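You operate a simulated robot arm through the tools that you are given. There is no shell and no other tool.

The job below is to be done with a simulated robot arm. You get a single attempt, and the scene is never put back.

## Task
Even out the yellow and green carboys with the racking hose.
Fine: orange coupler on the yellow port, purple on the green; the lever under the ledge open for one run, then shut; leave the couplers in their ports. Set down upright: coupler.

Only the result counts: the job must be done as asked and must still hold three seconds after the hand-in. Knocking over, shifting, dropping, spilling or breaking anything else fails it.

## Robot
A 7-joint arm with a two-finger parallel gripper, fixed in place. Base frame: the origin is on the floor under the middle of its stand, x ahead of it, y to its left, z up. Lengths are in m, angles in rad, forces in N, time in s.
With the tool pointing down near the work surface it reaches from about 0.28 to 0.64 m from the base axis. Its first joint turns from -2.897 to 2.897 rad. Payload 1.57 kg.
The tool frame sits at the grasp point between the pads (the TCP): z along the fingers, y along the line on which they close. The tips reach 0.03 m beyond it. Largest opening 0.08 m; finger width 0.017, thickness 0.012; the body of the gripper, 0.04 by 0.082 m, starts 0.08 m behind the TCP.
Orientation is told as [roll, pitch, yaw] about the base's x, y, z axes, in that order, counted from this pose: with the fingers straight down and closing along the base's y, the tool's x points along the base's -x, its y along +y and its z along -z.

## Interface
- The arm moves only by the tool arm_command. Its argument "motion" is text: rows parted by semicolons, each of 7 numbers parted by spaces: the shift along the tool's x, y, z in m, then the turn, a rotation vector about the tool's x, y, z in rad, then the closure in counts, from 0 (fully open) to 255 (shut). In form: tx ty tz rx ry rz grip; .... A call has 1 to 20 rows; each row is the pose to reach, as a shift and turn from the pose commanded when the call began, along the tool's axes at that moment. Each row takes 0.2 s and may step no farther than 0.05 m and 0.15 rad from the row before; otherwise, or with a gripper value out of range, the whole call is refused. Where a pose cannot be reached the arm comes as near as it can. A force on the tool above 80 N (or 10 N above the force at the start of the call, whichever is more), or a blocked arm, ends the call early, and 0.2 s more pass. Each finger travels about 0.072 m/s and halts on what it meets, pressing with about 42 N; the grip force reading is that of the motor and also rises with nothing between the fingers. The clock runs only during rows and for 0.2 s after the last one: add rows that repeat a pose to give the fingers time. The reply holds the time, the measured pose of the TCP, the force on the tool along the base axes, the opening and the grip force, in the units named above and with some noise, with the torque about the TCP (base axes, N m) and any sound that the robot's microphone picked up, and new pictures: "views" is both (left out), scene, wrist or none.
- Cameras (640 x 400 px; columns grow to the right, rows downward): "scene" is now at [0.2499, 0.0353, 1.4415]; the picture's right is [0.53, -0.85, 0.00], its down [-0.66, -0.41, -0.64] and it looks along [0.54, 0.33, -0.77] (base axes); focal length 308 px, centre (320, 200). "wrist" rides on the gripper at [0.072, -0.007, -0.122] in the tool frame; the picture's right is [0.09, 1.00, 0.00], its down [-0.84, 0.08, -0.54] and it looks along [-0.54, 0.05, 0.84] (tool axes); focal length 238 px, centre (320, 200). There is no depth. A picture from a camera that has moved, and an enlarged one, comes with that camera's place and axes in the base frame and with its lens. The place of the scene camera against the robot may be out by one fixed shift of up to 0.025 m in any direction.
- move_column(by): slides the trunk up (or, below 0, down) by that many m; the arm and the scene camera ride with it, the base frame stays. It gives what a move gives, with no picture.
- pan_tilt(pan, tilt): turns the head with the scene camera to pan (to the left, within 1.501 rad either way) and tilt (down, from -0.506 to 1.204), counted from straight ahead of the robot. It gives what a move gives, and a new picture of the scene camera.
- enlarge(camera, box): a new picture of the part [left, top, right, bottom] of that camera's present view, enlarged. It takes no simulated time.
- sign_off(): hands the job in; it is judged then, once.

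Nothing tells you positions but the pictures and the camera data. Unless the task says otherwise, let go and move clear before handing in.

The tools are called after "Request:" as a command line: name --argument value ..., lists and objects as JSON in quotes. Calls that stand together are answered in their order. arm_command: Moves the arm, as the interface text tells. Its arguments: {"type":"object","properties":{"motion":{"type":"string"},"views":{"type":"string","enum":["both","scene","wrist","none"]}},"required":["motion"]} The other tools are called the same way: move_column (by) moves the trunk up or down; pan_tilt (pan, tilt) turns the head that bears the scene camera; enlarge (camera, box) takes an enlarged picture of a part of a camera's view; sign_off () hands the job in.

At the start:

```text
t: 0.0
ee_pos: [0.3247, 0.1632, 1.2056]
ee_rot: [-0.001, 0.0, 0.001]
ft_force: [0.2, -0.9, 0.4]
torque: [0.02, -0.01, -0.04]
finger_gap: 0.0802
grasp_force: 0.0
trunk travel left (down, up): [-0.675, 0.315]
head pan, tilt (commanded): [0.553, 0.881]
```

scene: 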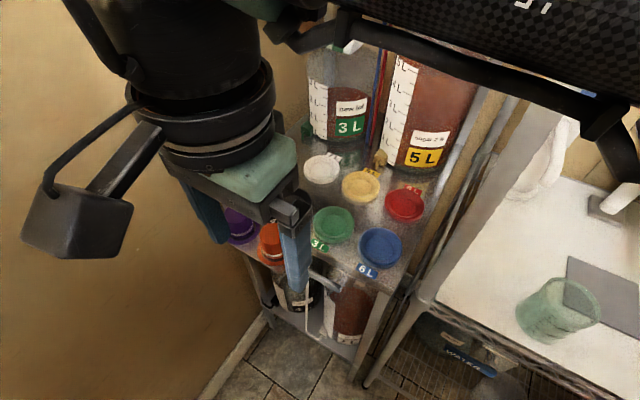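
wrist: 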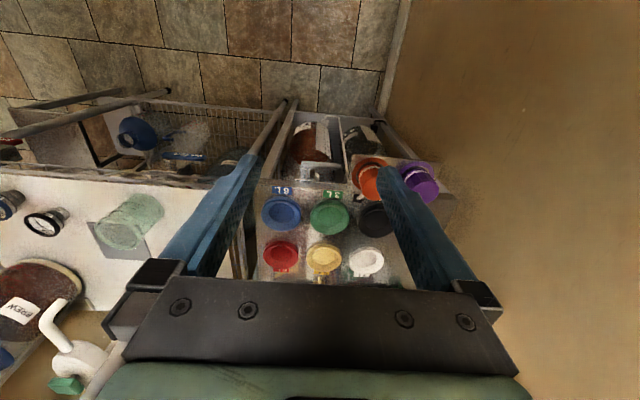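

I see a shelf unit with carboys (green 3 L, yellow 5 L) behind a board of coloured ports, with orange and purple couplers on the left near the wall. I'll look closer before moving anything.

Request:
enlarge --camera "scene" --box '[200, 30, 460, 360]'

Request:
enlarge --camera "wrist" --box '[220, 100, 480, 300]'

```text
1.21 times, centred on (330, 195) of scene
camera zoom: at [0.2499, 0.0353, 1.4415], right [0.53, -0.85, 0.0], down [-0.66, -0.41, -0.64], along [0.54, 0.33, -0.77], focal length 374 px, centre (308, 206)
```

zoom: 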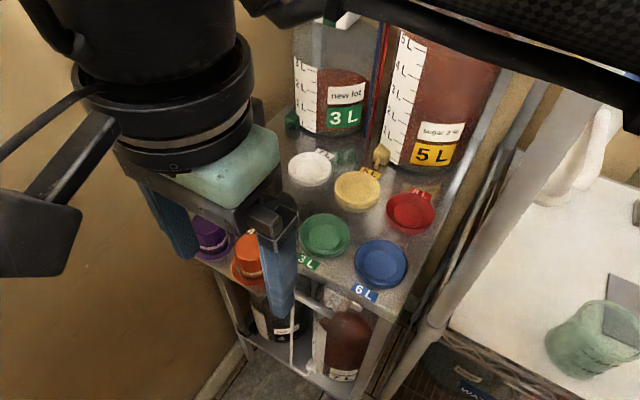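

```text
2.00 times, centred on (350, 200) of wrist
camera zoom: at [0.2528, 0.1561, 1.329], right [-0.09, 1.0, 0.0], down [0.84, 0.08, 0.54], along [0.54, 0.05, -0.84], focal length 477 px, centre (260, 200)
```

zoom: 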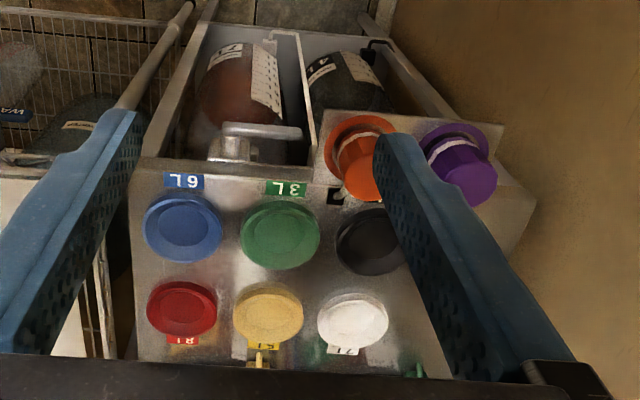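

The ledge appears at about z = 0.89 with the green port near (0.58, 0.21) and the yellow one near (0.71, 0.21). I'll swing the arm to the right at the same height to clear the scene camera's view.

Request:
arm_command --motion "0 -0.05 0 0 0 0 0; 0 -0.1 0 0 0 0 0; 0 -0.15 0 0 0 0 0; 0 -0.2 0 0 0 0 0; 0 -0.25 0 0 0 0 0; 0 -0.3 0 0 0 0 0; 0 -0.35 0 0 0 0 0" --views "both"

```text
t: 1.6
ee_pos: [0.3231, -0.1875, 1.2073]
ee_rot: [0.001, 0.0, 0.001]
ft_force: [-0.3, -0.3, -0.4]
torque: [0.0, 0.04, -0.01]
finger_gap: 0.0799
grasp_force: 0.0
trunk travel left (down, up): [-0.675, 0.315]
head pan, tilt (commanded): [0.553, 0.881]
camera scene: at [0.2497, 0.0347, 1.4415], right [0.53, -0.85, 0.0], down [-0.66, -0.4, -0.64], along [0.54, 0.33, -0.77], focal length 308 px, centre (320, 200)
camera wrist: at [0.2525, -0.1949, 1.3298], right [-0.09, 1.0, 0.0], down [0.84, 0.08, 0.54], along [0.54, 0.05, -0.84], focal length 238 px, centre (320, 200)
```

scene: 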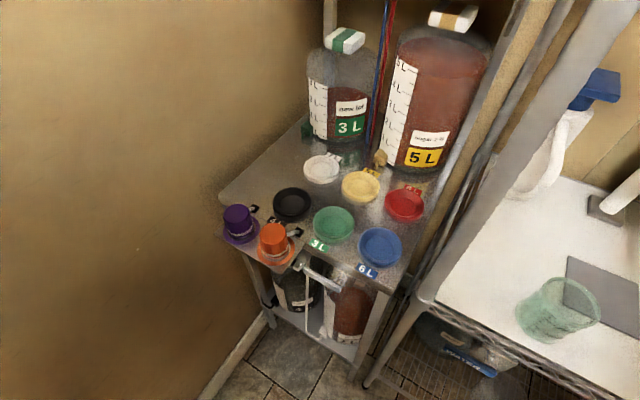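
wrist: 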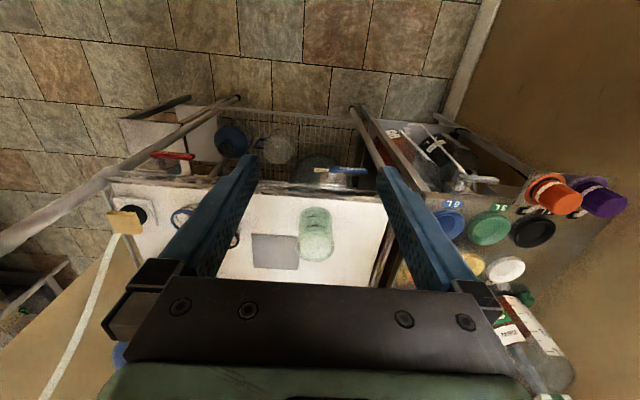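

The view is clear now: six dish-like ports on the steel ledge, two couplers at the left corner, and a lever just under the front edge. I'll enlarge details.

Request:
enlarge --camera "scene" --box '[210, 140, 350, 280]'

Request:
enlarge --camera "scene" --box '[300, 130, 440, 220]'

Request:
enlarge --camera "scene" --box '[230, 210, 410, 350]'

Request:
enlarge --camera "scene" --box '[290, 0, 510, 180]'

```text
2.86 times, centred on (280, 210) of scene
camera zoom: at [0.2497, 0.0347, 1.4415], right [0.53, -0.85, 0.0], down [-0.66, -0.4, -0.64], along [0.54, 0.33, -0.77], focal length 881 px, centre (434, 171)
```

zoom: 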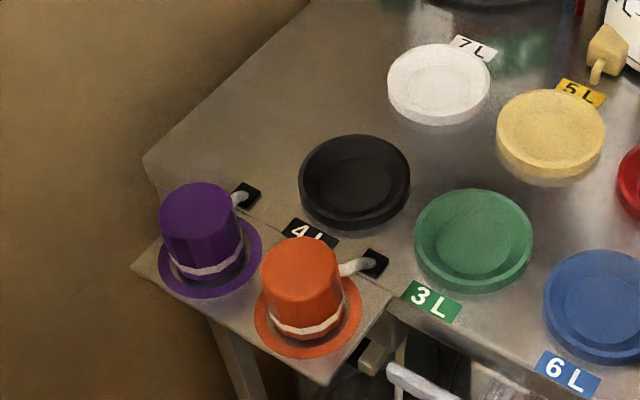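

```text
4.44 times, centred on (370, 175) of scene
camera zoom: at [0.2497, 0.0347, 1.4415], right [0.53, -0.85, 0.0], down [-0.66, -0.4, -0.64], along [0.54, 0.33, -0.77], focal length 1371 px, centre (98, 311)
```

zoom: 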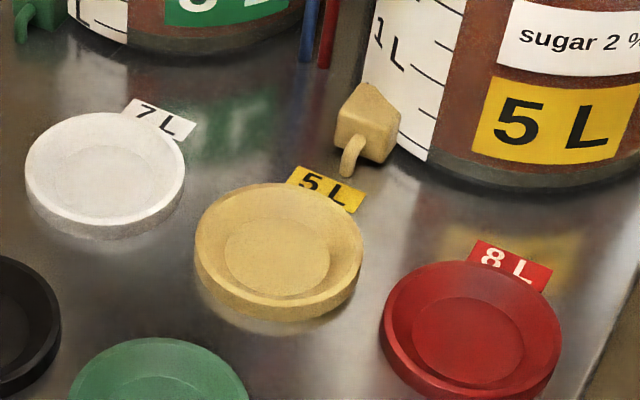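

```text
2.86 times, centred on (320, 280) of scene
camera zoom: at [0.2497, 0.0347, 1.4415], right [0.53, -0.85, 0.0], down [-0.66, -0.4, -0.64], along [0.54, 0.33, -0.77], focal length 881 px, centre (320, -29)
```

zoom: 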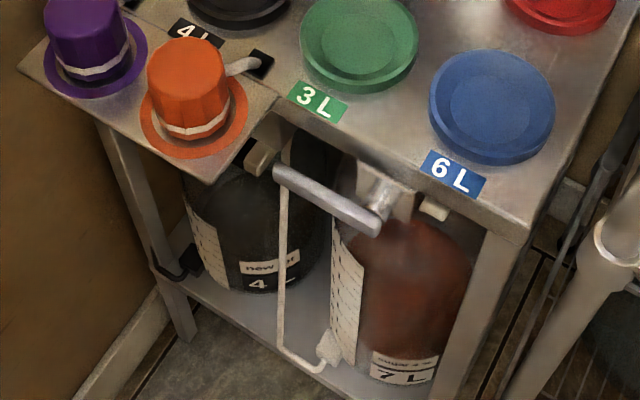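

```text
2.22 times, centred on (400, 90) of scene
camera zoom: at [0.2497, 0.0347, 1.4415], right [0.53, -0.85, 0.0], down [-0.66, -0.4, -0.64], along [0.54, 0.33, -0.77], focal length 686 px, centre (142, 444)
```

zoom: 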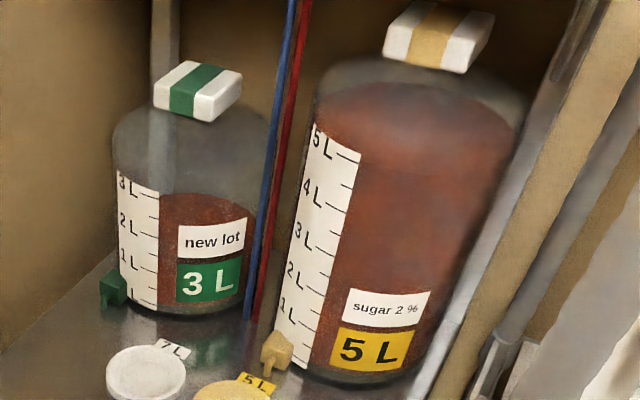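

The couplers look like top hats tethered by short hoses from black grommets in the ledge, and the ports are shallow dishes. I'll bring the wrist camera in front of the couplers for a closer look.

Request:
arm_command --motion "0 0.05 0 0 0 0 0; 0 0.1 0 0 0 0 0; 0 0.15 0 0 0 0 0; 0 0.2 0 0 0 0 0; 0 0.25 0 0 0 0 0; 0 0.3 0 0 0 0 0; 0 0.35 0 0 0 0 0; 0 0.40 0.02 0 0 0 0; 0 0.44 0.05 0 0 0 0; 0 0.46 0.06 0 0 0 0" --views "both"

```text
refused: row 8 steps farther than a row can; nothing moved
```

The row step was slightly too long; same move with smaller steps.

Request:
arm_command --motion "0 0.05 0 0 0 0 0; 0 0.1 0 0 0 0 0; 0 0.15 0 0 0 0 0; 0 0.2 0 0 0 0 0; 0 0.25 0 0 0 0 0; 0 0.3 0 0 0 0 0; 0 0.35 0 0 0 0 0; 0 0.39 0.02 0 0 0 0; 0 0.43 0.04 0 0 0 0; 0 0.46 0.06 0 0 0 0" --views "both"

```text
t: 3.8
ee_pos: [0.3247, 0.2739, 1.1444]
ee_rot: [0.0, 0.0, -0.001]
ft_force: [-1.0, 0.6, 0.1]
torque: [0.04, 0.0, -0.01]
finger_gap: 0.0801
grasp_force: 0.0
trunk travel left (down, up): [-0.675, 0.315]
head pan, tilt (commanded): [0.553, 0.881]
camera scene: at [0.2501, 0.0358, 1.4414], right [0.53, -0.85, 0.0], down [-0.66, -0.41, -0.64], along [0.54, 0.33, -0.77], focal length 308 px, centre (320, 200)
camera wrist: at [0.2525, 0.2673, 1.268], right [-0.09, 1.0, 0.0], down [0.84, 0.08, 0.54], along [0.54, 0.05, -0.84], focal length 238 px, centre (320, 200)
```

scene: 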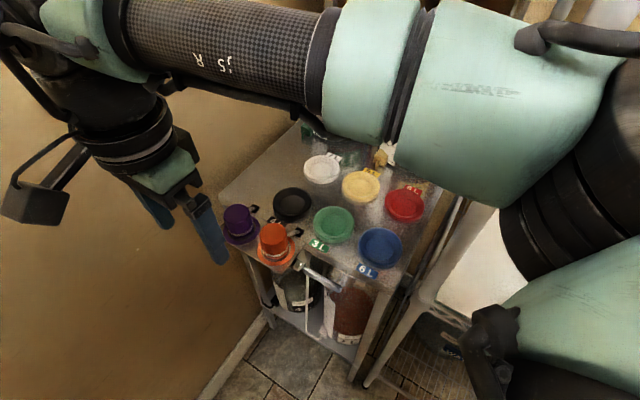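
wrist: 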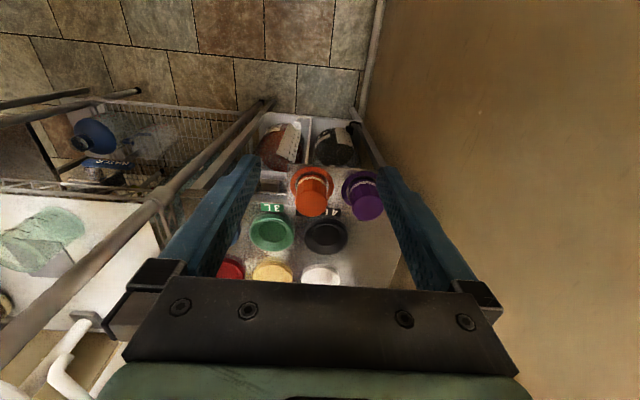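

Request:
enlarge --camera "wrist" --box '[240, 110, 400, 290]'

Request:
enlarge --camera "wrist" --box '[270, 150, 390, 230]'

```text
2.22 times, centred on (320, 200) of wrist
camera zoom: at [0.2525, 0.2673, 1.268], right [-0.09, 1.0, 0.0], down [0.84, 0.08, 0.54], along [0.54, 0.05, -0.84], focal length 530 px, centre (320, 200)
```

zoom: 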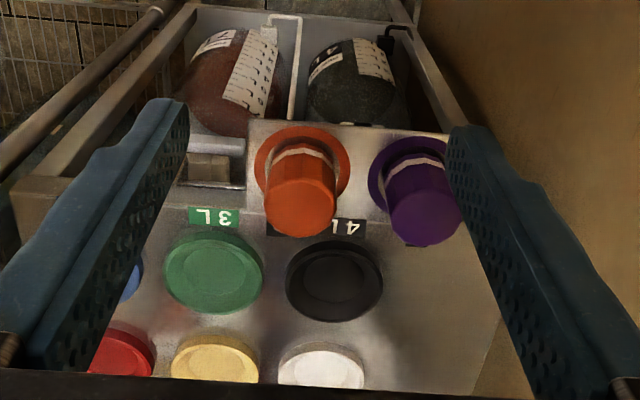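

```text
5.00 times, centred on (330, 190) of wrist
camera zoom: at [0.2525, 0.2673, 1.268], right [-0.09, 1.0, 0.0], down [0.84, 0.08, 0.54], along [0.54, 0.05, -0.84], focal length 1192 px, centre (270, 250)
```

zoom: 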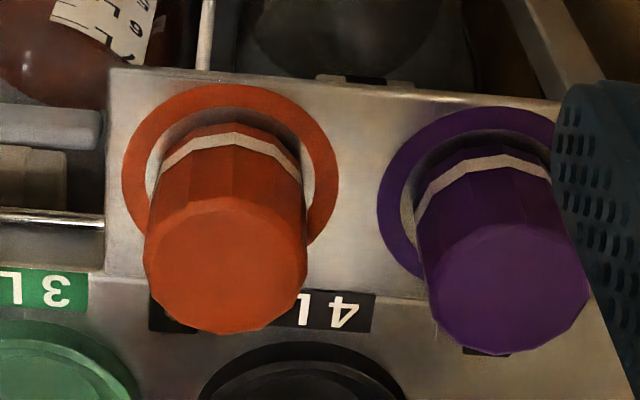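

The orange coupler's top is about (0.453, 0.273, 0.965) and the purple's about (0.455, 0.36, 0.965); both plugs stand in matching parking rings. I'll move over toward the ports at this safe height to look straight at them and test reach.

Request:
arm_command --motion "-0.04 -0.02 0 0 0 0 0; -0.08 -0.04 0 0 0 0 0; -0.12 -0.06 0 0 0 0 0; -0.16 -0.07 0 0 0 0 0; -0.2 -0.07 0 0 0 0 0; -0.24 -0.07 0 0 0 0 0" --views "both"

```text
t: 5.2
ee_pos: [0.5649, 0.2034, 1.1451]
ee_rot: [-0.001, 0.001, 0.003]
ft_force: [-0.3, -0.8, 0.2]
torque: [0.03, -0.03, 0.02]
finger_gap: 0.0801
grasp_force: 0.1
trunk travel left (down, up): [-0.675, 0.315]
head pan, tilt (commanded): [0.553, 0.881]
camera scene: at [0.2504, 0.0357, 1.4413], right [0.53, -0.85, 0.0], down [-0.66, -0.41, -0.64], along [0.54, 0.33, -0.77], focal length 308 px, centre (320, 200)
camera wrist: at [0.4933, 0.1974, 1.2685], right [-0.1, 1.0, 0.0], down [0.84, 0.08, 0.54], along [0.54, 0.05, -0.84], focal length 238 px, centre (320, 200)
```

scene: 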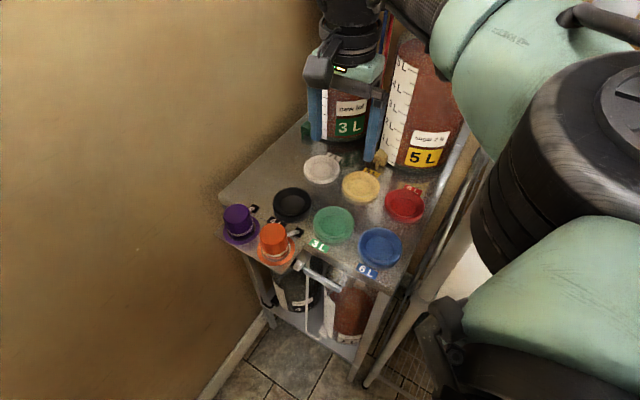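
wrist: 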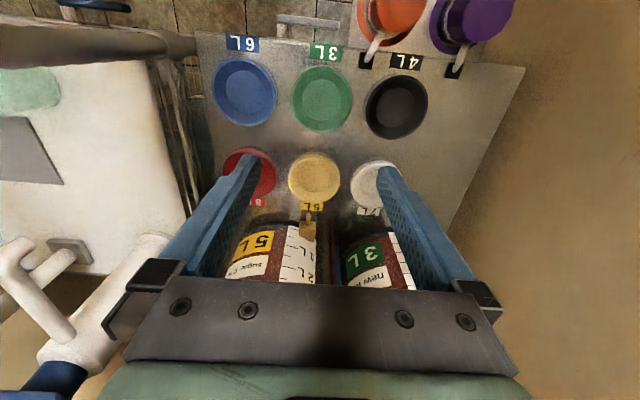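

The wrist camera now looks nearly straight at the ports and shows the hoses from the grommets to the couplers. I'll enlarge those parts.

Request:
enlarge --camera "wrist" --box '[200, 0, 530, 206]'

Request:
enlarge --camera "wrist" --box '[340, 0, 530, 100]'

Request:
enlarge --camera "wrist" --box '[220, 130, 420, 290]'

Request:
enlarge --camera "scene" --box '[280, 30, 480, 190]'

```text
1.94 times, centred on (365, 103) of wrist
camera zoom: at [0.4933, 0.1974, 1.2685], right [-0.1, 1.0, 0.0], down [0.84, 0.08, 0.54], along [0.54, 0.05, -0.84], focal length 462 px, centre (233, 388)
```

zoom: 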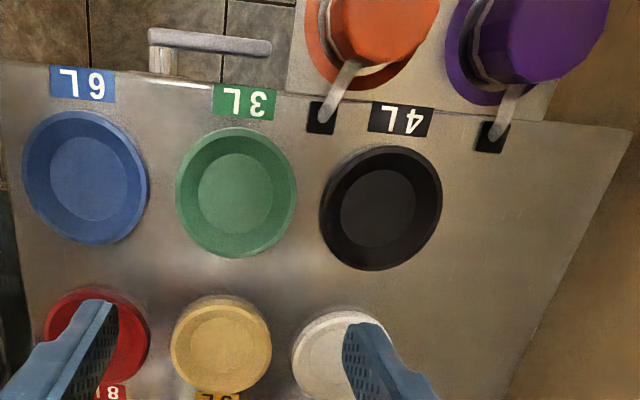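

```text
3.37 times, centred on (435, 50) of wrist
camera zoom: at [0.4933, 0.1974, 1.2685], right [-0.1, 1.0, 0.0], down [0.84, 0.08, 0.54], along [0.54, 0.05, -0.84], focal length 803 px, centre (-67, 705)
```

zoom: 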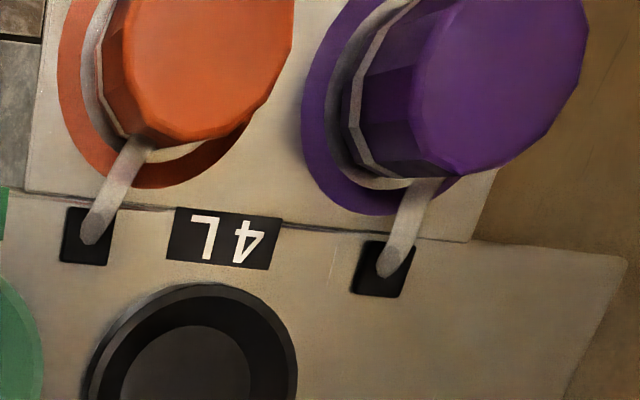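

```text
2.50 times, centred on (320, 210) of wrist
camera zoom: at [0.4933, 0.1974, 1.2685], right [-0.1, 1.0, 0.0], down [0.84, 0.08, 0.54], along [0.54, 0.05, -0.84], focal length 596 px, centre (320, 175)
```

zoom: 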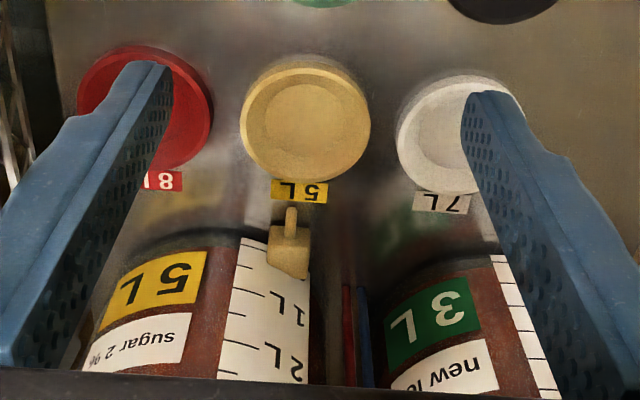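

```text
2.50 times, centred on (380, 110) of scene
camera zoom: at [0.2504, 0.0357, 1.4413], right [0.53, -0.85, 0.0], down [-0.66, -0.41, -0.64], along [0.54, 0.33, -0.77], focal length 771 px, centre (170, 425)
```

zoom: 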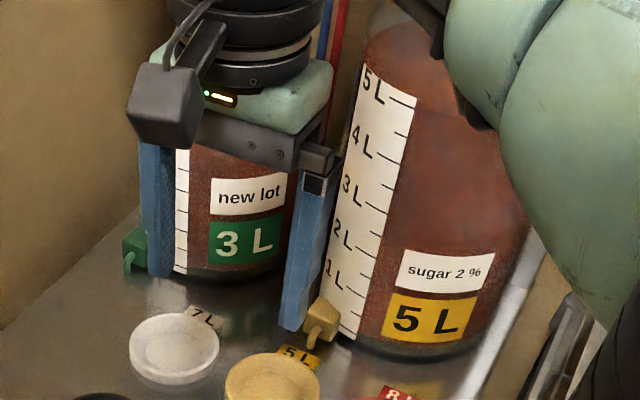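

Yellow port is about (0.68, 0.205) and green about (0.555, 0.205), with the port tops near z = 0.92. I'll test the reach over the yellow port while staying high.

Request:
arm_command --motion "-0.03 0 0 0 0 0 0; -0.06 0 0 0 0 0 0; -0.09 0 0 0 0 0 0; -0.12 0 0 0 0 0 0; -0.12 0 0 0 0 0 0" --views "both"

```text
t: 6.4
ee_pos: [0.6293, 0.1897, 1.1406]
ee_rot: [0.001, 0.0, 0.001]
ft_force: [0.3, -0.1, -0.7]
torque: [-0.01, -0.01, -0.03]
finger_gap: 0.08
grasp_force: 0.0
out of reach, approached as far as the arm can: row 3, 4, 5
trunk travel left (down, up): [-0.675, 0.315]
head pan, tilt (commanded): [0.553, 0.881]
camera scene: at [0.2502, 0.0348, 1.4414], right [0.53, -0.85, 0.0], down [-0.66, -0.4, -0.64], along [0.54, 0.33, -0.77], focal length 308 px, centre (320, 200)
camera wrist: at [0.5568, 0.183, 1.2631], right [-0.09, 1.0, 0.0], down [0.84, 0.08, 0.54], along [0.54, 0.05, -0.84], focal length 238 px, centre (320, 200)
```

scene: 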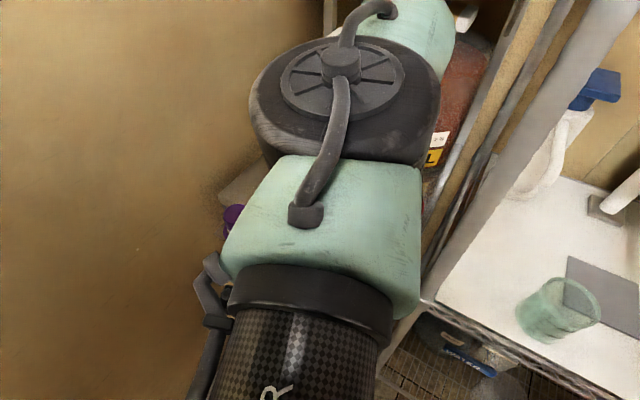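
wrist: 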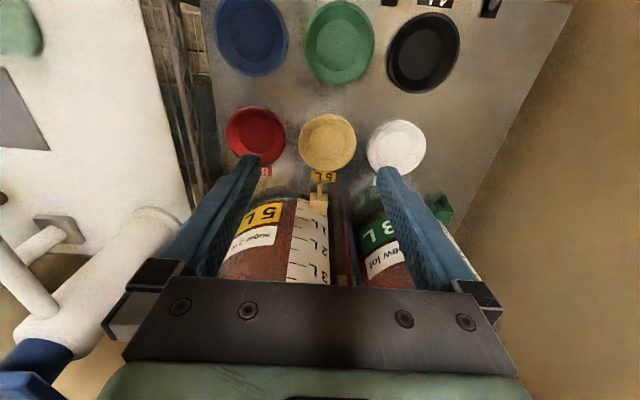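

The arm's limit here is about 0.657 m from the base axis at this height. I'll go up relative to the shoulder to learn which way the reach improves.

Request:
arm_command --motion "0 0 -0.04 0 0 0 0; 0 0 -0.08 0 0 0 0; 0 0 -0.12 0 0 0 0; 0 0 -0.15 0 0 0 0; 0 0 -0.15 0 0 0 0" --views "none"

```text
t: 7.6
ee_pos: [0.5987, 0.1821, 1.276]
ee_rot: [0.001, 0.0, 0.0]
ft_force: [0.5, -0.1, 0.3]
torque: [0.0, -0.02, 0.02]
finger_gap: 0.08
grasp_force: 0.1
out of reach, approached as far as the arm can: row 1, 2, 3, 4, 5
trunk travel left (down, up): [-0.675, 0.315]
head pan, tilt (commanded): [0.553, 0.881]
```

Going higher shortens the reach, so the best is about 0.66 m with the tool straight down; reaching the yellow port will need a forward tilt of the tool about its closing axis. I'll draw back now and then look at the lever from the front.

Request:
arm_command --motion "0.04 0 0 0 0 0 0; 0.08 0 0 0 0 0 0; 0.12 0 0 0 0 0 0; 0.16 0 0 0 0 0 0; 0.2 0 0 0 0 0 0; 0.24 0 0 0 0 0 0; 0.28 0 0 0 0 0 0" --views "none"

```text
t: 9.2
ee_pos: [0.3193, 0.1787, 1.2772]
ee_rot: [-0.001, 0.001, -0.002]
ft_force: [1.3, -0.3, 0.2]
torque: [0.0, 0.04, -0.01]
finger_gap: 0.08
grasp_force: 0.1
out of reach, approached as far as the arm can: row 1
trunk travel left (down, up): [-0.675, 0.315]
head pan, tilt (commanded): [0.553, 0.881]
```

Now I'll lower in front of the ledge (clear of everything at x ≈ 0.32) with the tool tilted forward, so the wrist camera looks at the lever.

Request:
arm_command --motion "0 0 0.04 0 0 0 0; 0 0 0.08 0 0 0 0; 0 0 0.12 0 -0.15 0 0; 0 0 0.16 0 -0.3 0 0; 0 0 0.2 0 -0.45 0 0; 0 0 0.24 0 -0.6 0 0; 0 0 0.28 0 -0.6 0 0; 0 0 0.30 0 -0.6 0 0" --views "both"

```text
t: 11.0
ee_pos: [0.3198, 0.1788, 0.9755]
ee_rot: [0.0, -0.601, 0.001]
ft_force: [-0.5, -0.2, 0.2]
torque: [0.0, -0.01, -0.02]
finger_gap: 0.0799
grasp_force: 0.1
trunk travel left (down, up): [-0.675, 0.315]
head pan, tilt (commanded): [0.553, 0.881]
camera scene: at [0.2499, 0.0355, 1.4415], right [0.53, -0.85, 0.0], down [-0.66, -0.41, -0.64], along [0.54, 0.33, -0.77], focal length 308 px, centre (320, 200)
camera wrist: at [0.1908, 0.1727, 1.0358], right [-0.08, 1.0, -0.05], down [0.38, 0.08, 0.92], along [0.92, 0.05, -0.39], focal length 238 px, centre (320, 200)
```

scene: 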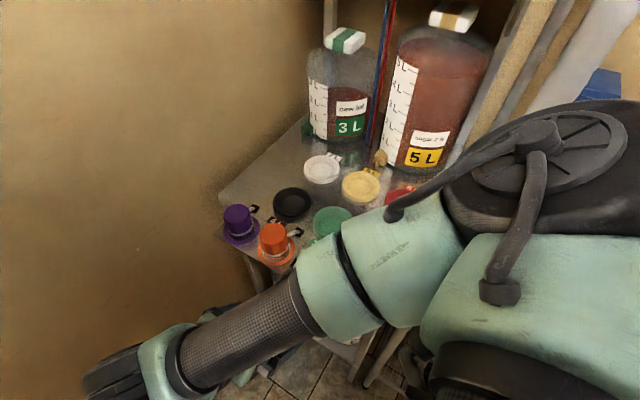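
wrist: 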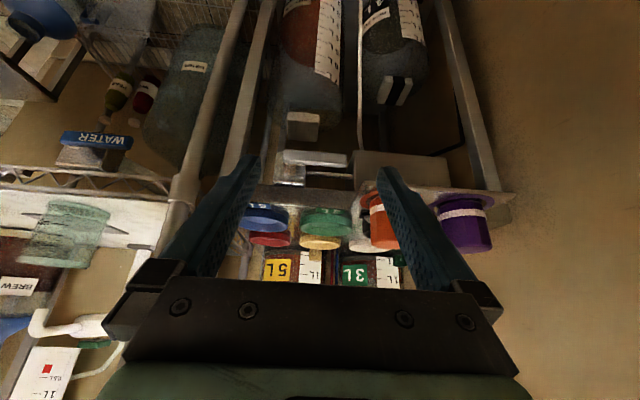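

The lever is visible under the front edge. I'll enlarge it (the picture is upside down: down in the picture is up in the room).

Request:
enlarge --camera "wrist" --box '[240, 90, 400, 210]'

Request:
enlarge --camera "wrist" --box '[230, 180, 510, 290]'

```text
3.33 times, centred on (320, 150) of wrist
camera zoom: at [0.1908, 0.1727, 1.0358], right [-0.08, 1.0, -0.05], down [0.38, 0.08, 0.92], along [0.92, 0.05, -0.39], focal length 794 px, centre (320, 367)
```

zoom: 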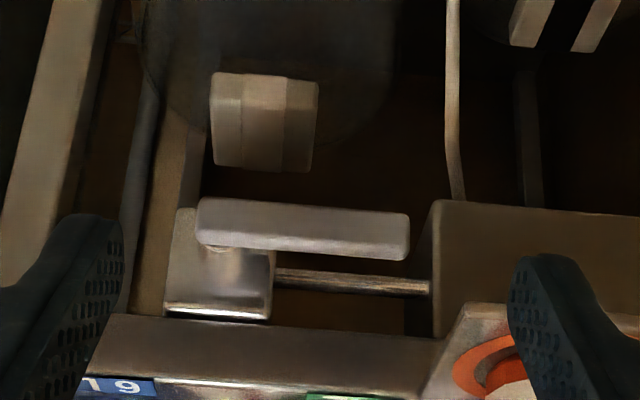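

```text
2.29 times, centred on (370, 235) of wrist
camera zoom: at [0.1908, 0.1727, 1.0358], right [-0.08, 1.0, -0.05], down [0.38, 0.08, 0.92], along [0.92, 0.05, -0.39], focal length 545 px, centre (206, 120)
```

zoom: 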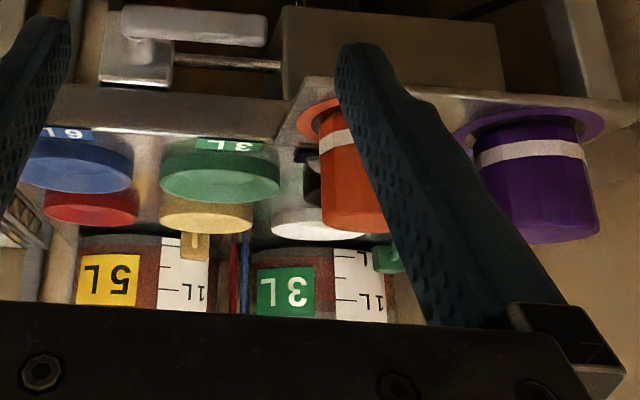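

Request:
enlarge --camera "wrist" --box '[278, 140, 350, 185]'

Request:
enlarge --camera "wrist" --box '[270, 100, 340, 145]'

```text
8.89 times, centred on (314, 162) of wrist
camera zoom: at [0.1908, 0.1727, 1.0358], right [-0.08, 1.0, -0.05], down [0.38, 0.08, 0.92], along [0.92, 0.05, -0.39], focal length 2119 px, centre (373, 533)
```

zoom: 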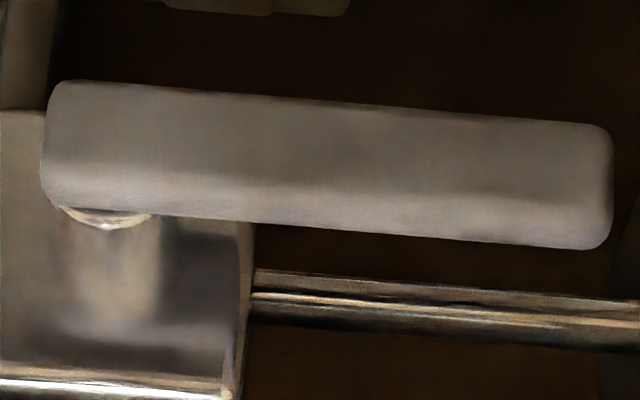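

```text
8.89 times, centred on (305, 122) of wrist
camera zoom: at [0.1908, 0.1727, 1.0358], right [-0.08, 1.0, -0.05], down [0.38, 0.08, 0.92], along [0.92, 0.05, -0.39], focal length 2119 px, centre (453, 889)
```

zoom: 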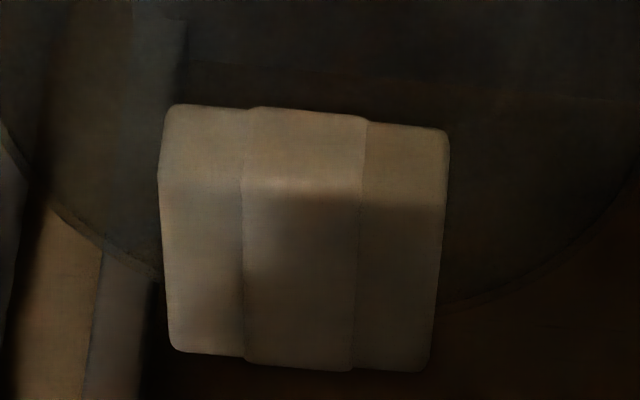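

The lever bar runs along +y from a stem that points toward the robot, so it should swing in the plane of the front edge. The elbow seems close to the cart's post in this pose, so I'll retrace the path back up.

Request:
arm_command --motion "0.0113 0 -0.0165 0 0 0 0; 0.0339 0 -0.0495 0 0 0 0; 0.0565 0 -0.0825 0 0.15 0 0; 0.0791 0 -0.1155 0 0.3 0 0; 0.1017 0 -0.1485 0 0.45 0 0; 0.1243 0 -0.1815 0 0.6 0 0" --views "scene"

```text
t: 12.4
ee_pos: [0.1258, 0.2175, 1.05]
ee_rot: [-0.005, 0.002, 0.001]
ft_force: [0.1, 0.1, 0.9]
torque: [0.01, -0.02, -0.01]
finger_gap: 0.08
grasp_force: 0.1
out of reach, approached as far as the arm can: row 3, 4, 5, 6
trunk travel left (down, up): [-0.675, 0.315]
head pan, tilt (commanded): [0.553, 0.881]
camera scene: at [0.2498, 0.0353, 1.4415], right [0.53, -0.85, 0.0], down [-0.66, -0.41, -0.64], along [0.54, 0.33, -0.77], focal length 308 px, centre (320, 200)
```

scene: 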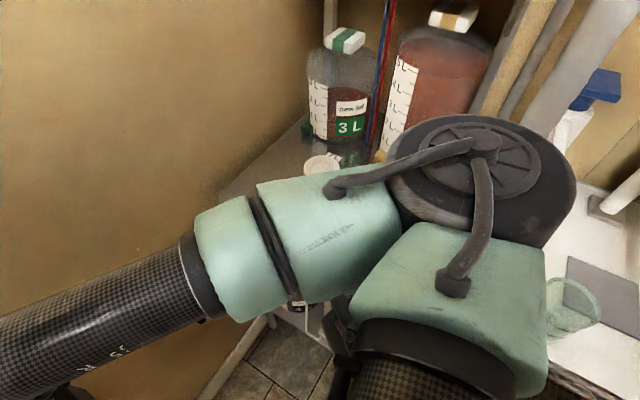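

I mis-signed the tilt conversion and the tool drew back toward the base, but nothing was touched. I'll bring it up and forward again with the tool vertical.

Request:
arm_command --motion "-0.03 0 -0.035 0 0 0 0; -0.06 0 -0.07 0 0 0 0; -0.09 0 -0.105 0 0 0 0; -0.12 0 -0.14 0 0 0 0; -0.15 -0.01 -0.17 0 0 0 0; -0.18 -0.02 -0.19 0 0 0 0; -0.20 -0.03 -0.20 0 0 0 0" --views "scene"

```text
t: 14.0
ee_pos: [0.3263, 0.1874, 1.2537]
ee_rot: [0.001, 0.0, 0.001]
ft_force: [0.4, 0.6, 0.0]
torque: [-0.01, 0.02, -0.01]
finger_gap: 0.08
grasp_force: 0.2
trunk travel left (down, up): [-0.675, 0.315]
head pan, tilt (commanded): [0.553, 0.881]
camera scene: at [0.2501, 0.0349, 1.4414], right [0.53, -0.85, 0.0], down [-0.66, -0.4, -0.64], along [0.54, 0.33, -0.77], focal length 308 px, centre (320, 200)
```

scene: 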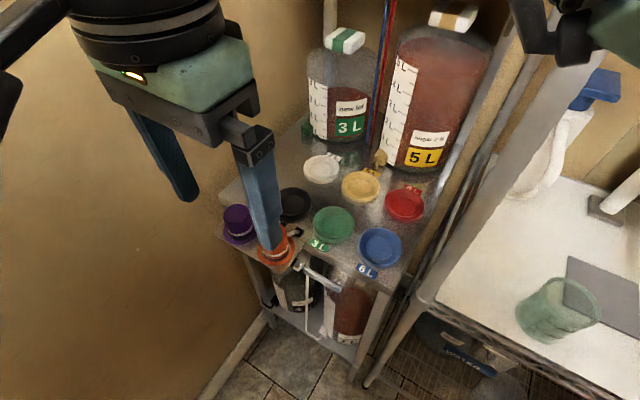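

The view is clear again. I'll lower the trunk by 0.2 m, both for a lower, closer camera view and a better reach at ledge height.

Request:
move_column --by -0.2

Request:
pan_tilt --pan 0.65 --tilt 0.8

```text
t: 16.2
ee_pos: [0.3256, 0.1869, 1.0518]
ee_rot: [-0.001, -0.001, -0.001]
ft_force: [-0.6, -0.7, 0.6]
torque: [-0.02, 0.03, -0.01]
finger_gap: 0.0798
grasp_force: 0.1
trunk travel left (down, up): [-0.475, 0.515]
head pan, tilt (commanded): [0.553, 0.881]
```

```text
t: 16.8
ee_pos: [0.3268, 0.1874, 1.0522]
ee_rot: [0.001, -0.001, -0.001]
ft_force: [-0.5, -0.2, -0.6]
torque: [-0.02, 0.01, 0.04]
finger_gap: 0.0801
grasp_force: 0.0
trunk travel left (down, up): [-0.475, 0.515]
head pan, tilt (commanded): [0.649, 0.799]
camera scene: at [0.2491, 0.0438, 1.2479], right [0.6, -0.8, 0.0], down [-0.57, -0.43, -0.7], along [0.56, 0.42, -0.72], focal length 308 px, centre (320, 200)
```

scene: 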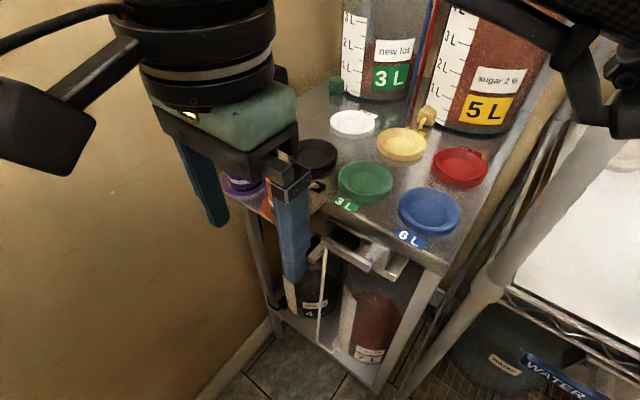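

Request:
arm_command --motion "0 -0.05 0 0 0 0 0; 0 -0.1 0 0 0 0 0; 0 -0.15 -0.01 0 0 0 0; 0 -0.2 -0.02 0 0 0 0; 0 -0.25 -0.03 0 0 0 0; 0 -0.3 -0.04 0 0 0 0; 0 -0.35 -0.05 0 0 0 0" --views "scene"

```text
refused: row 3 steps farther than a row can; nothing moved
```

Request:
arm_command --motion "0 -0.05 0 0 0 0 0; 0 -0.1 0 0 0 0 0; 0 -0.145 -0.01 0 0 0 0; 0 -0.19 -0.02 0 0 0 0; 0 -0.235 -0.03 0 0 0 0; 0 -0.28 -0.04 0 0 0 0; 0 -0.325 -0.05 0 0 0 0; 0 -0.36 -0.05 0 0 0 0" --views "scene"

```text
t: 18.8
ee_pos: [0.3197, -0.1692, 1.0719]
ee_rot: [-0.014, 0.107, 0.02]
ft_force: [-0.5, -0.2, -0.7]
torque: [0.0, -0.01, 0.01]
finger_gap: 0.0799
grasp_force: 0.1
trunk travel left (down, up): [-0.475, 0.515]
head pan, tilt (commanded): [0.649, 0.799]
stopped in row 8: the arm was blocked; the commanded pose is now the measured one
camera scene: at [0.249, 0.0438, 1.2479], right [0.6, -0.8, 0.0], down [-0.57, -0.43, -0.7], along [0.56, 0.42, -0.72], focal length 308 px, centre (320, 200)
```

scene: 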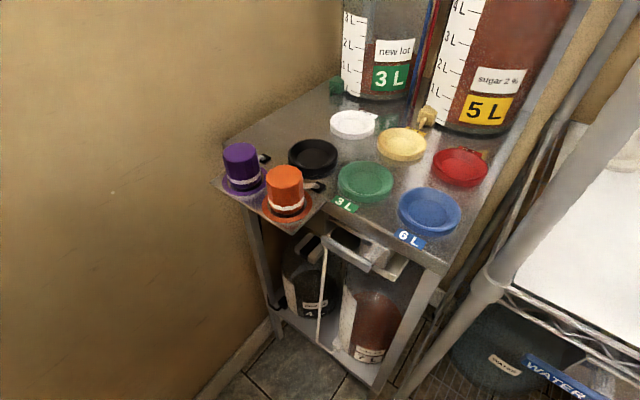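

The arm got blocked on the last row (probably an elbow or self contact), so I'll not go farther that way. The scene view is clear now; I'll take close-ups.

Request:
enlarge --camera "scene" --box '[210, 130, 340, 240]'

Request:
enlarge --camera "scene" --box '[280, 200, 440, 300]'

Request:
enlarge --camera "scene" --box '[320, 90, 480, 240]'

Request:
enlarge --camera "wrist" --box '[0, 0, 640, 400]'

```text
3.64 times, centred on (275, 185) of scene
camera zoom: at [0.249, 0.0438, 1.2479], right [0.6, -0.8, 0.0], down [-0.57, -0.43, -0.7], along [0.56, 0.42, -0.72], focal length 1122 px, centre (484, 254)
```

zoom: 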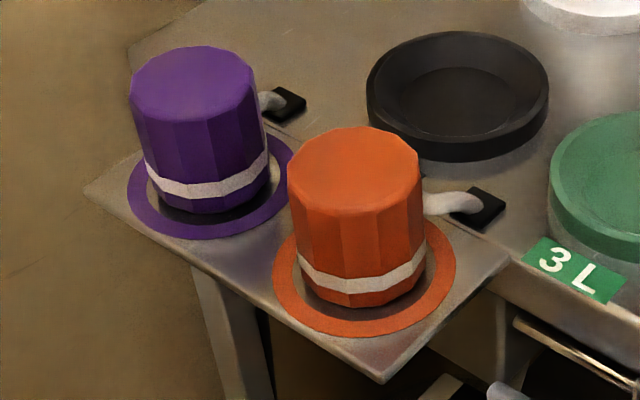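

```text
4.00 times, centred on (360, 250) of scene
camera zoom: at [0.249, 0.0438, 1.2479], right [0.6, -0.8, 0.0], down [-0.57, -0.43, -0.7], along [0.56, 0.42, -0.72], focal length 1234 px, centre (160, 0)
```

zoom: 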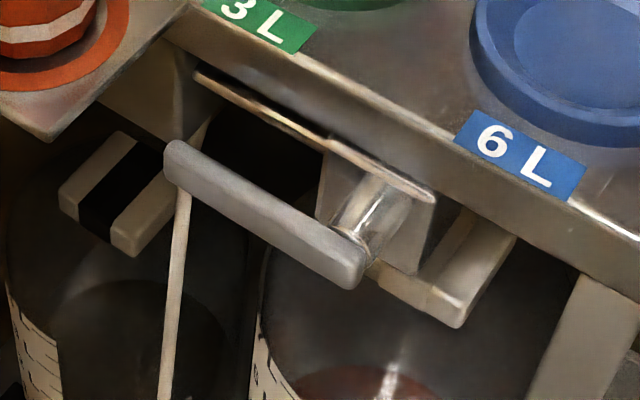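

```text
2.67 times, centred on (400, 165) of scene
camera zoom: at [0.249, 0.0438, 1.2479], right [0.6, -0.8, 0.0], down [-0.57, -0.43, -0.7], along [0.56, 0.42, -0.72], focal length 823 px, centre (107, 293)
```

zoom: 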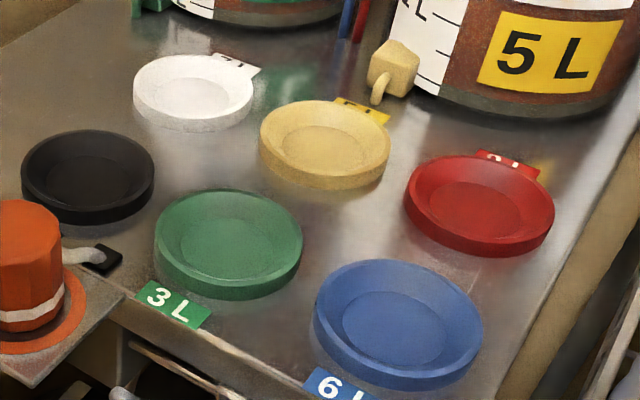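

```text
1.00 times, centred on (320, 200) of wrist (not enlarged: the box is as wide or as high as the picture)
camera zoom: at [0.2623, -0.1763, 1.202], right [-0.11, 0.99, 0.0], down [0.89, 0.1, 0.45], along [0.44, 0.05, -0.89], focal length 238 px, centre (320, 200)
```

zoom: 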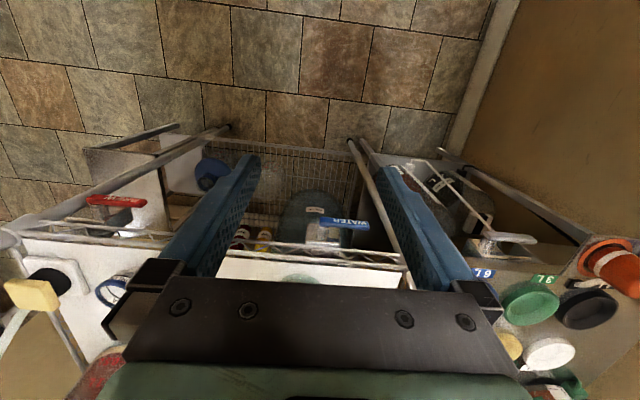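

The couplers are near-cylindrical plugs about 0.049 m across with the hose on their +x side; the port dishes have a floor about 0.058 m across. I'll back away from the blocked spot, straighten the tool, and check the cart on the right for any disturbance.

Request:
arm_command --motion "0 0.02 0 0 0 0 0; 0 0.04 0 0 -0.05 0 0; 0 0.06 0 0 -0.107 0 0; 0 0.08 0 0 -0.107 0 0" --views "none"

Request:
pan_tilt --pan -0.2 --tilt 0.8

```text
t: 19.8
ee_pos: [0.3199, -0.0899, 1.0721]
ee_rot: [-0.013, -0.001, 0.024]
ft_force: [-0.1, -0.1, -0.8]
torque: [0.02, 0.0, -0.01]
finger_gap: 0.0801
grasp_force: 0.1
trunk travel left (down, up): [-0.475, 0.515]
head pan, tilt (commanded): [0.649, 0.799]
```

```text
t: 21.0
ee_pos: [0.3199, -0.0899, 1.0708]
ee_rot: [-0.015, 0.002, 0.023]
ft_force: [0.3, -0.6, 0.4]
torque: [-0.01, 0.0, 0.04]
finger_gap: 0.0802
grasp_force: 0.1
trunk travel left (down, up): [-0.475, 0.515]
head pan, tilt (commanded): [-0.201, 0.799]
camera scene: at [0.2639, -0.0209, 1.2479], right [-0.2, -0.98, 0.0], down [-0.7, 0.14, -0.7], along [0.68, -0.14, -0.72], focal length 308 px, centre (320, 200)
```

scene: 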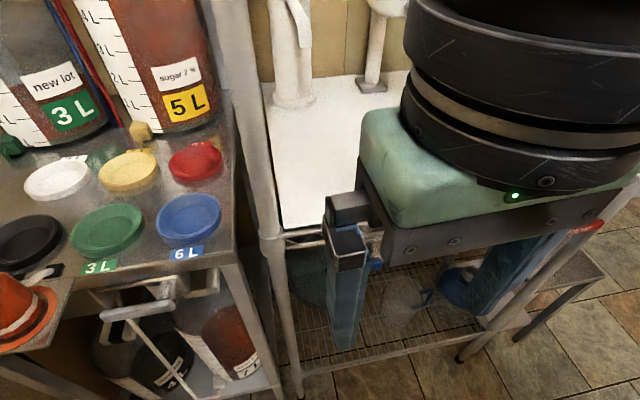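

Nothing looks disturbed on the cart; the block was probably the hand against the robot's own head. I'll move forward and left over the ledge at a safe height, squaring up the tool, and pan the camera back.

Request:
arm_command --motion "-0.03 0 -0.02 -0.014 0 0.023 0; -0.06 0.02 -0.04 -0.014 0 0.023 0; -0.09 0.05 -0.05 -0.014 0 0.023 0; -0.1 0.09 -0.06 -0.014 0 0.023 0; -0.1 0.13 -0.07 -0.014 0 0.023 0; -0.1 0.17 -0.08 -0.014 0 0.023 0; -0.1 0.21 -0.08 -0.014 0 0.023 0; -0.1 0.25 -0.08 -0.014 0 0.023 0; -0.1 0.29 -0.08 -0.014 0 0.023 0" --views "none"

Request:
pan_tilt --pan 0.6 --tilt 0.75

```text
t: 23.0
ee_pos: [0.4113, 0.2037, 1.1466]
ee_rot: [0.0, 0.002, -0.001]
ft_force: [0.0, 0.1, 0.5]
torque: [0.02, -0.02, -0.01]
finger_gap: 0.08
grasp_force: 0.1
trunk travel left (down, up): [-0.475, 0.515]
head pan, tilt (commanded): [-0.201, 0.799]
```

```text
t: 24.1
ee_pos: [0.4118, 0.2035, 1.1422]
ee_rot: [0.004, 0.011, 0.002]
ft_force: [-0.5, 0.0, 0.6]
torque: [0.02, 0.0, -0.02]
finger_gap: 0.0799
grasp_force: 0.1
trunk travel left (down, up): [-0.475, 0.515]
head pan, tilt (commanded): [0.6, 0.75]
camera scene: at [0.2658, -0.0047, 1.2484], right [0.0, -1.0, 0.0], down [-0.71, 0.0, -0.7], along [0.7, 0.0, -0.71], focal length 308 px, centre (320, 200)
```

scene: 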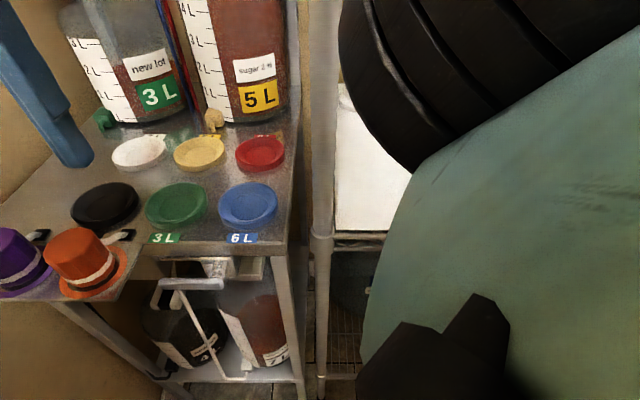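

The head is being blocked by the arm's own link next to it, so I'll let the head rest at pan 0 for now, and move the arm forward and down a bit before panning again.

Request:
pan_tilt --pan 0.0 --tilt 0.75

Request:
arm_command --motion "-0.03 0 0.0 0 -0.1 0 0; -0.06 0 0.0 0 -0.2 0 0; -0.09 0 0.01 0 -0.3 0 0; -0.12 0 0.02 0 -0.4 0 0; -0.15 0 0.03 0 -0.45 0 0; -0.18 0 0.04 0 -0.45 0 0; -0.21 0 0.05 0 -0.45 0 0; -0.235 0 0.06 0 -0.45 0 0; -0.26 0 0.07 0 -0.45 0 0" --views "both"

```text
t: 25.1
ee_pos: [0.4133, 0.2012, 1.1457]
ee_rot: [0.004, 0.01, -0.003]
ft_force: [0.0, -0.1, 0.1]
torque: [0.01, 0.0, 0.0]
finger_gap: 0.0796
grasp_force: 0.1
trunk travel left (down, up): [-0.475, 0.515]
head pan, tilt (commanded): [0.0, 0.75]
camera scene: at [0.2663, -0.0063, 1.2494], right [-0.02, -1.0, 0.0], down [-0.7, 0.01, -0.71], along [0.71, -0.01, -0.7], focal length 308 px, centre (320, 200)
```

scene: 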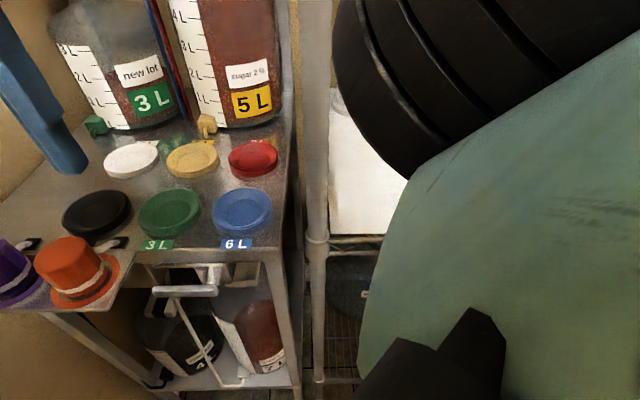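

```text
t: 27.1
ee_pos: [0.674, 0.2041, 1.0785]
ee_rot: [0.0, -0.452, -0.001]
ft_force: [-0.1, -0.6, 0.0]
torque: [-0.02, 0.02, -0.02]
finger_gap: 0.08
grasp_force: 0.0
trunk travel left (down, up): [-0.475, 0.515]
head pan, tilt (commanded): [0.0, 0.75]
camera scene: at [0.2679, -0.0047, 1.2519], right [0.0, -1.0, 0.0], down [-0.68, 0.0, -0.73], along [0.73, 0.0, -0.68], focal length 308 px, centre (320, 200)
camera wrist: at [0.5552, 0.1971, 1.1579], right [-0.08, 1.0, -0.04], down [0.52, 0.08, 0.85], along [0.85, 0.05, -0.52], focal length 238 px, centre (320, 200)
```

scene: 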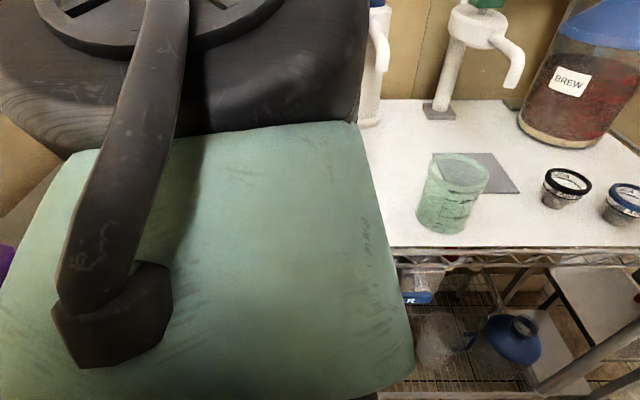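
wrist: 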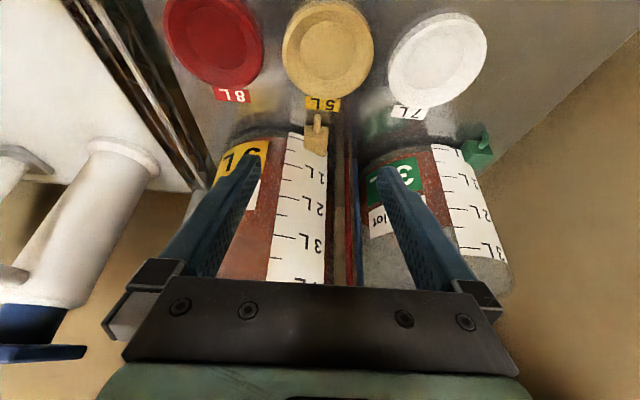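

The tilted tool (0.45 rad) reaches over the yellow port. I'll enlarge to measure the yellow port's centre from here.

Request:
enlarge --camera "wrist" --box '[260, 0, 400, 100]'

Request:
enlarge --camera "wrist" --box '[190, 90, 510, 290]'

```text
4.00 times, centred on (330, 50) of wrist
camera zoom: at [0.5552, 0.1971, 1.1579], right [-0.08, 1.0, -0.04], down [0.52, 0.08, 0.85], along [0.85, 0.05, -0.52], focal length 953 px, centre (280, 800)
```

zoom: 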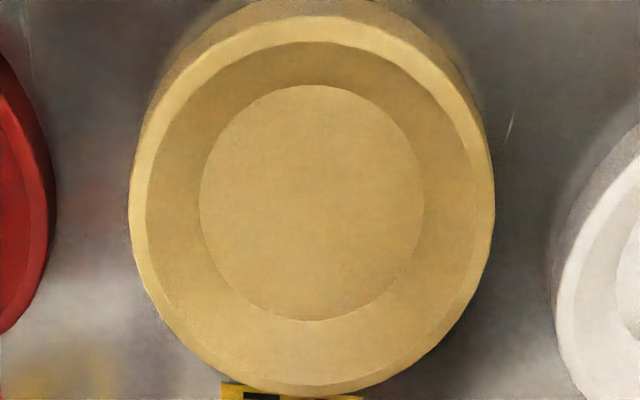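

```text
2.00 times, centred on (350, 190) of wrist
camera zoom: at [0.5552, 0.1971, 1.1579], right [-0.08, 1.0, -0.04], down [0.52, 0.08, 0.85], along [0.85, 0.05, -0.52], focal length 477 px, centre (260, 220)
```

zoom: 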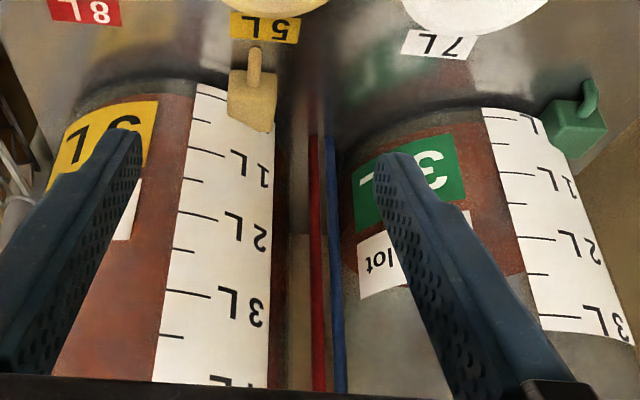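

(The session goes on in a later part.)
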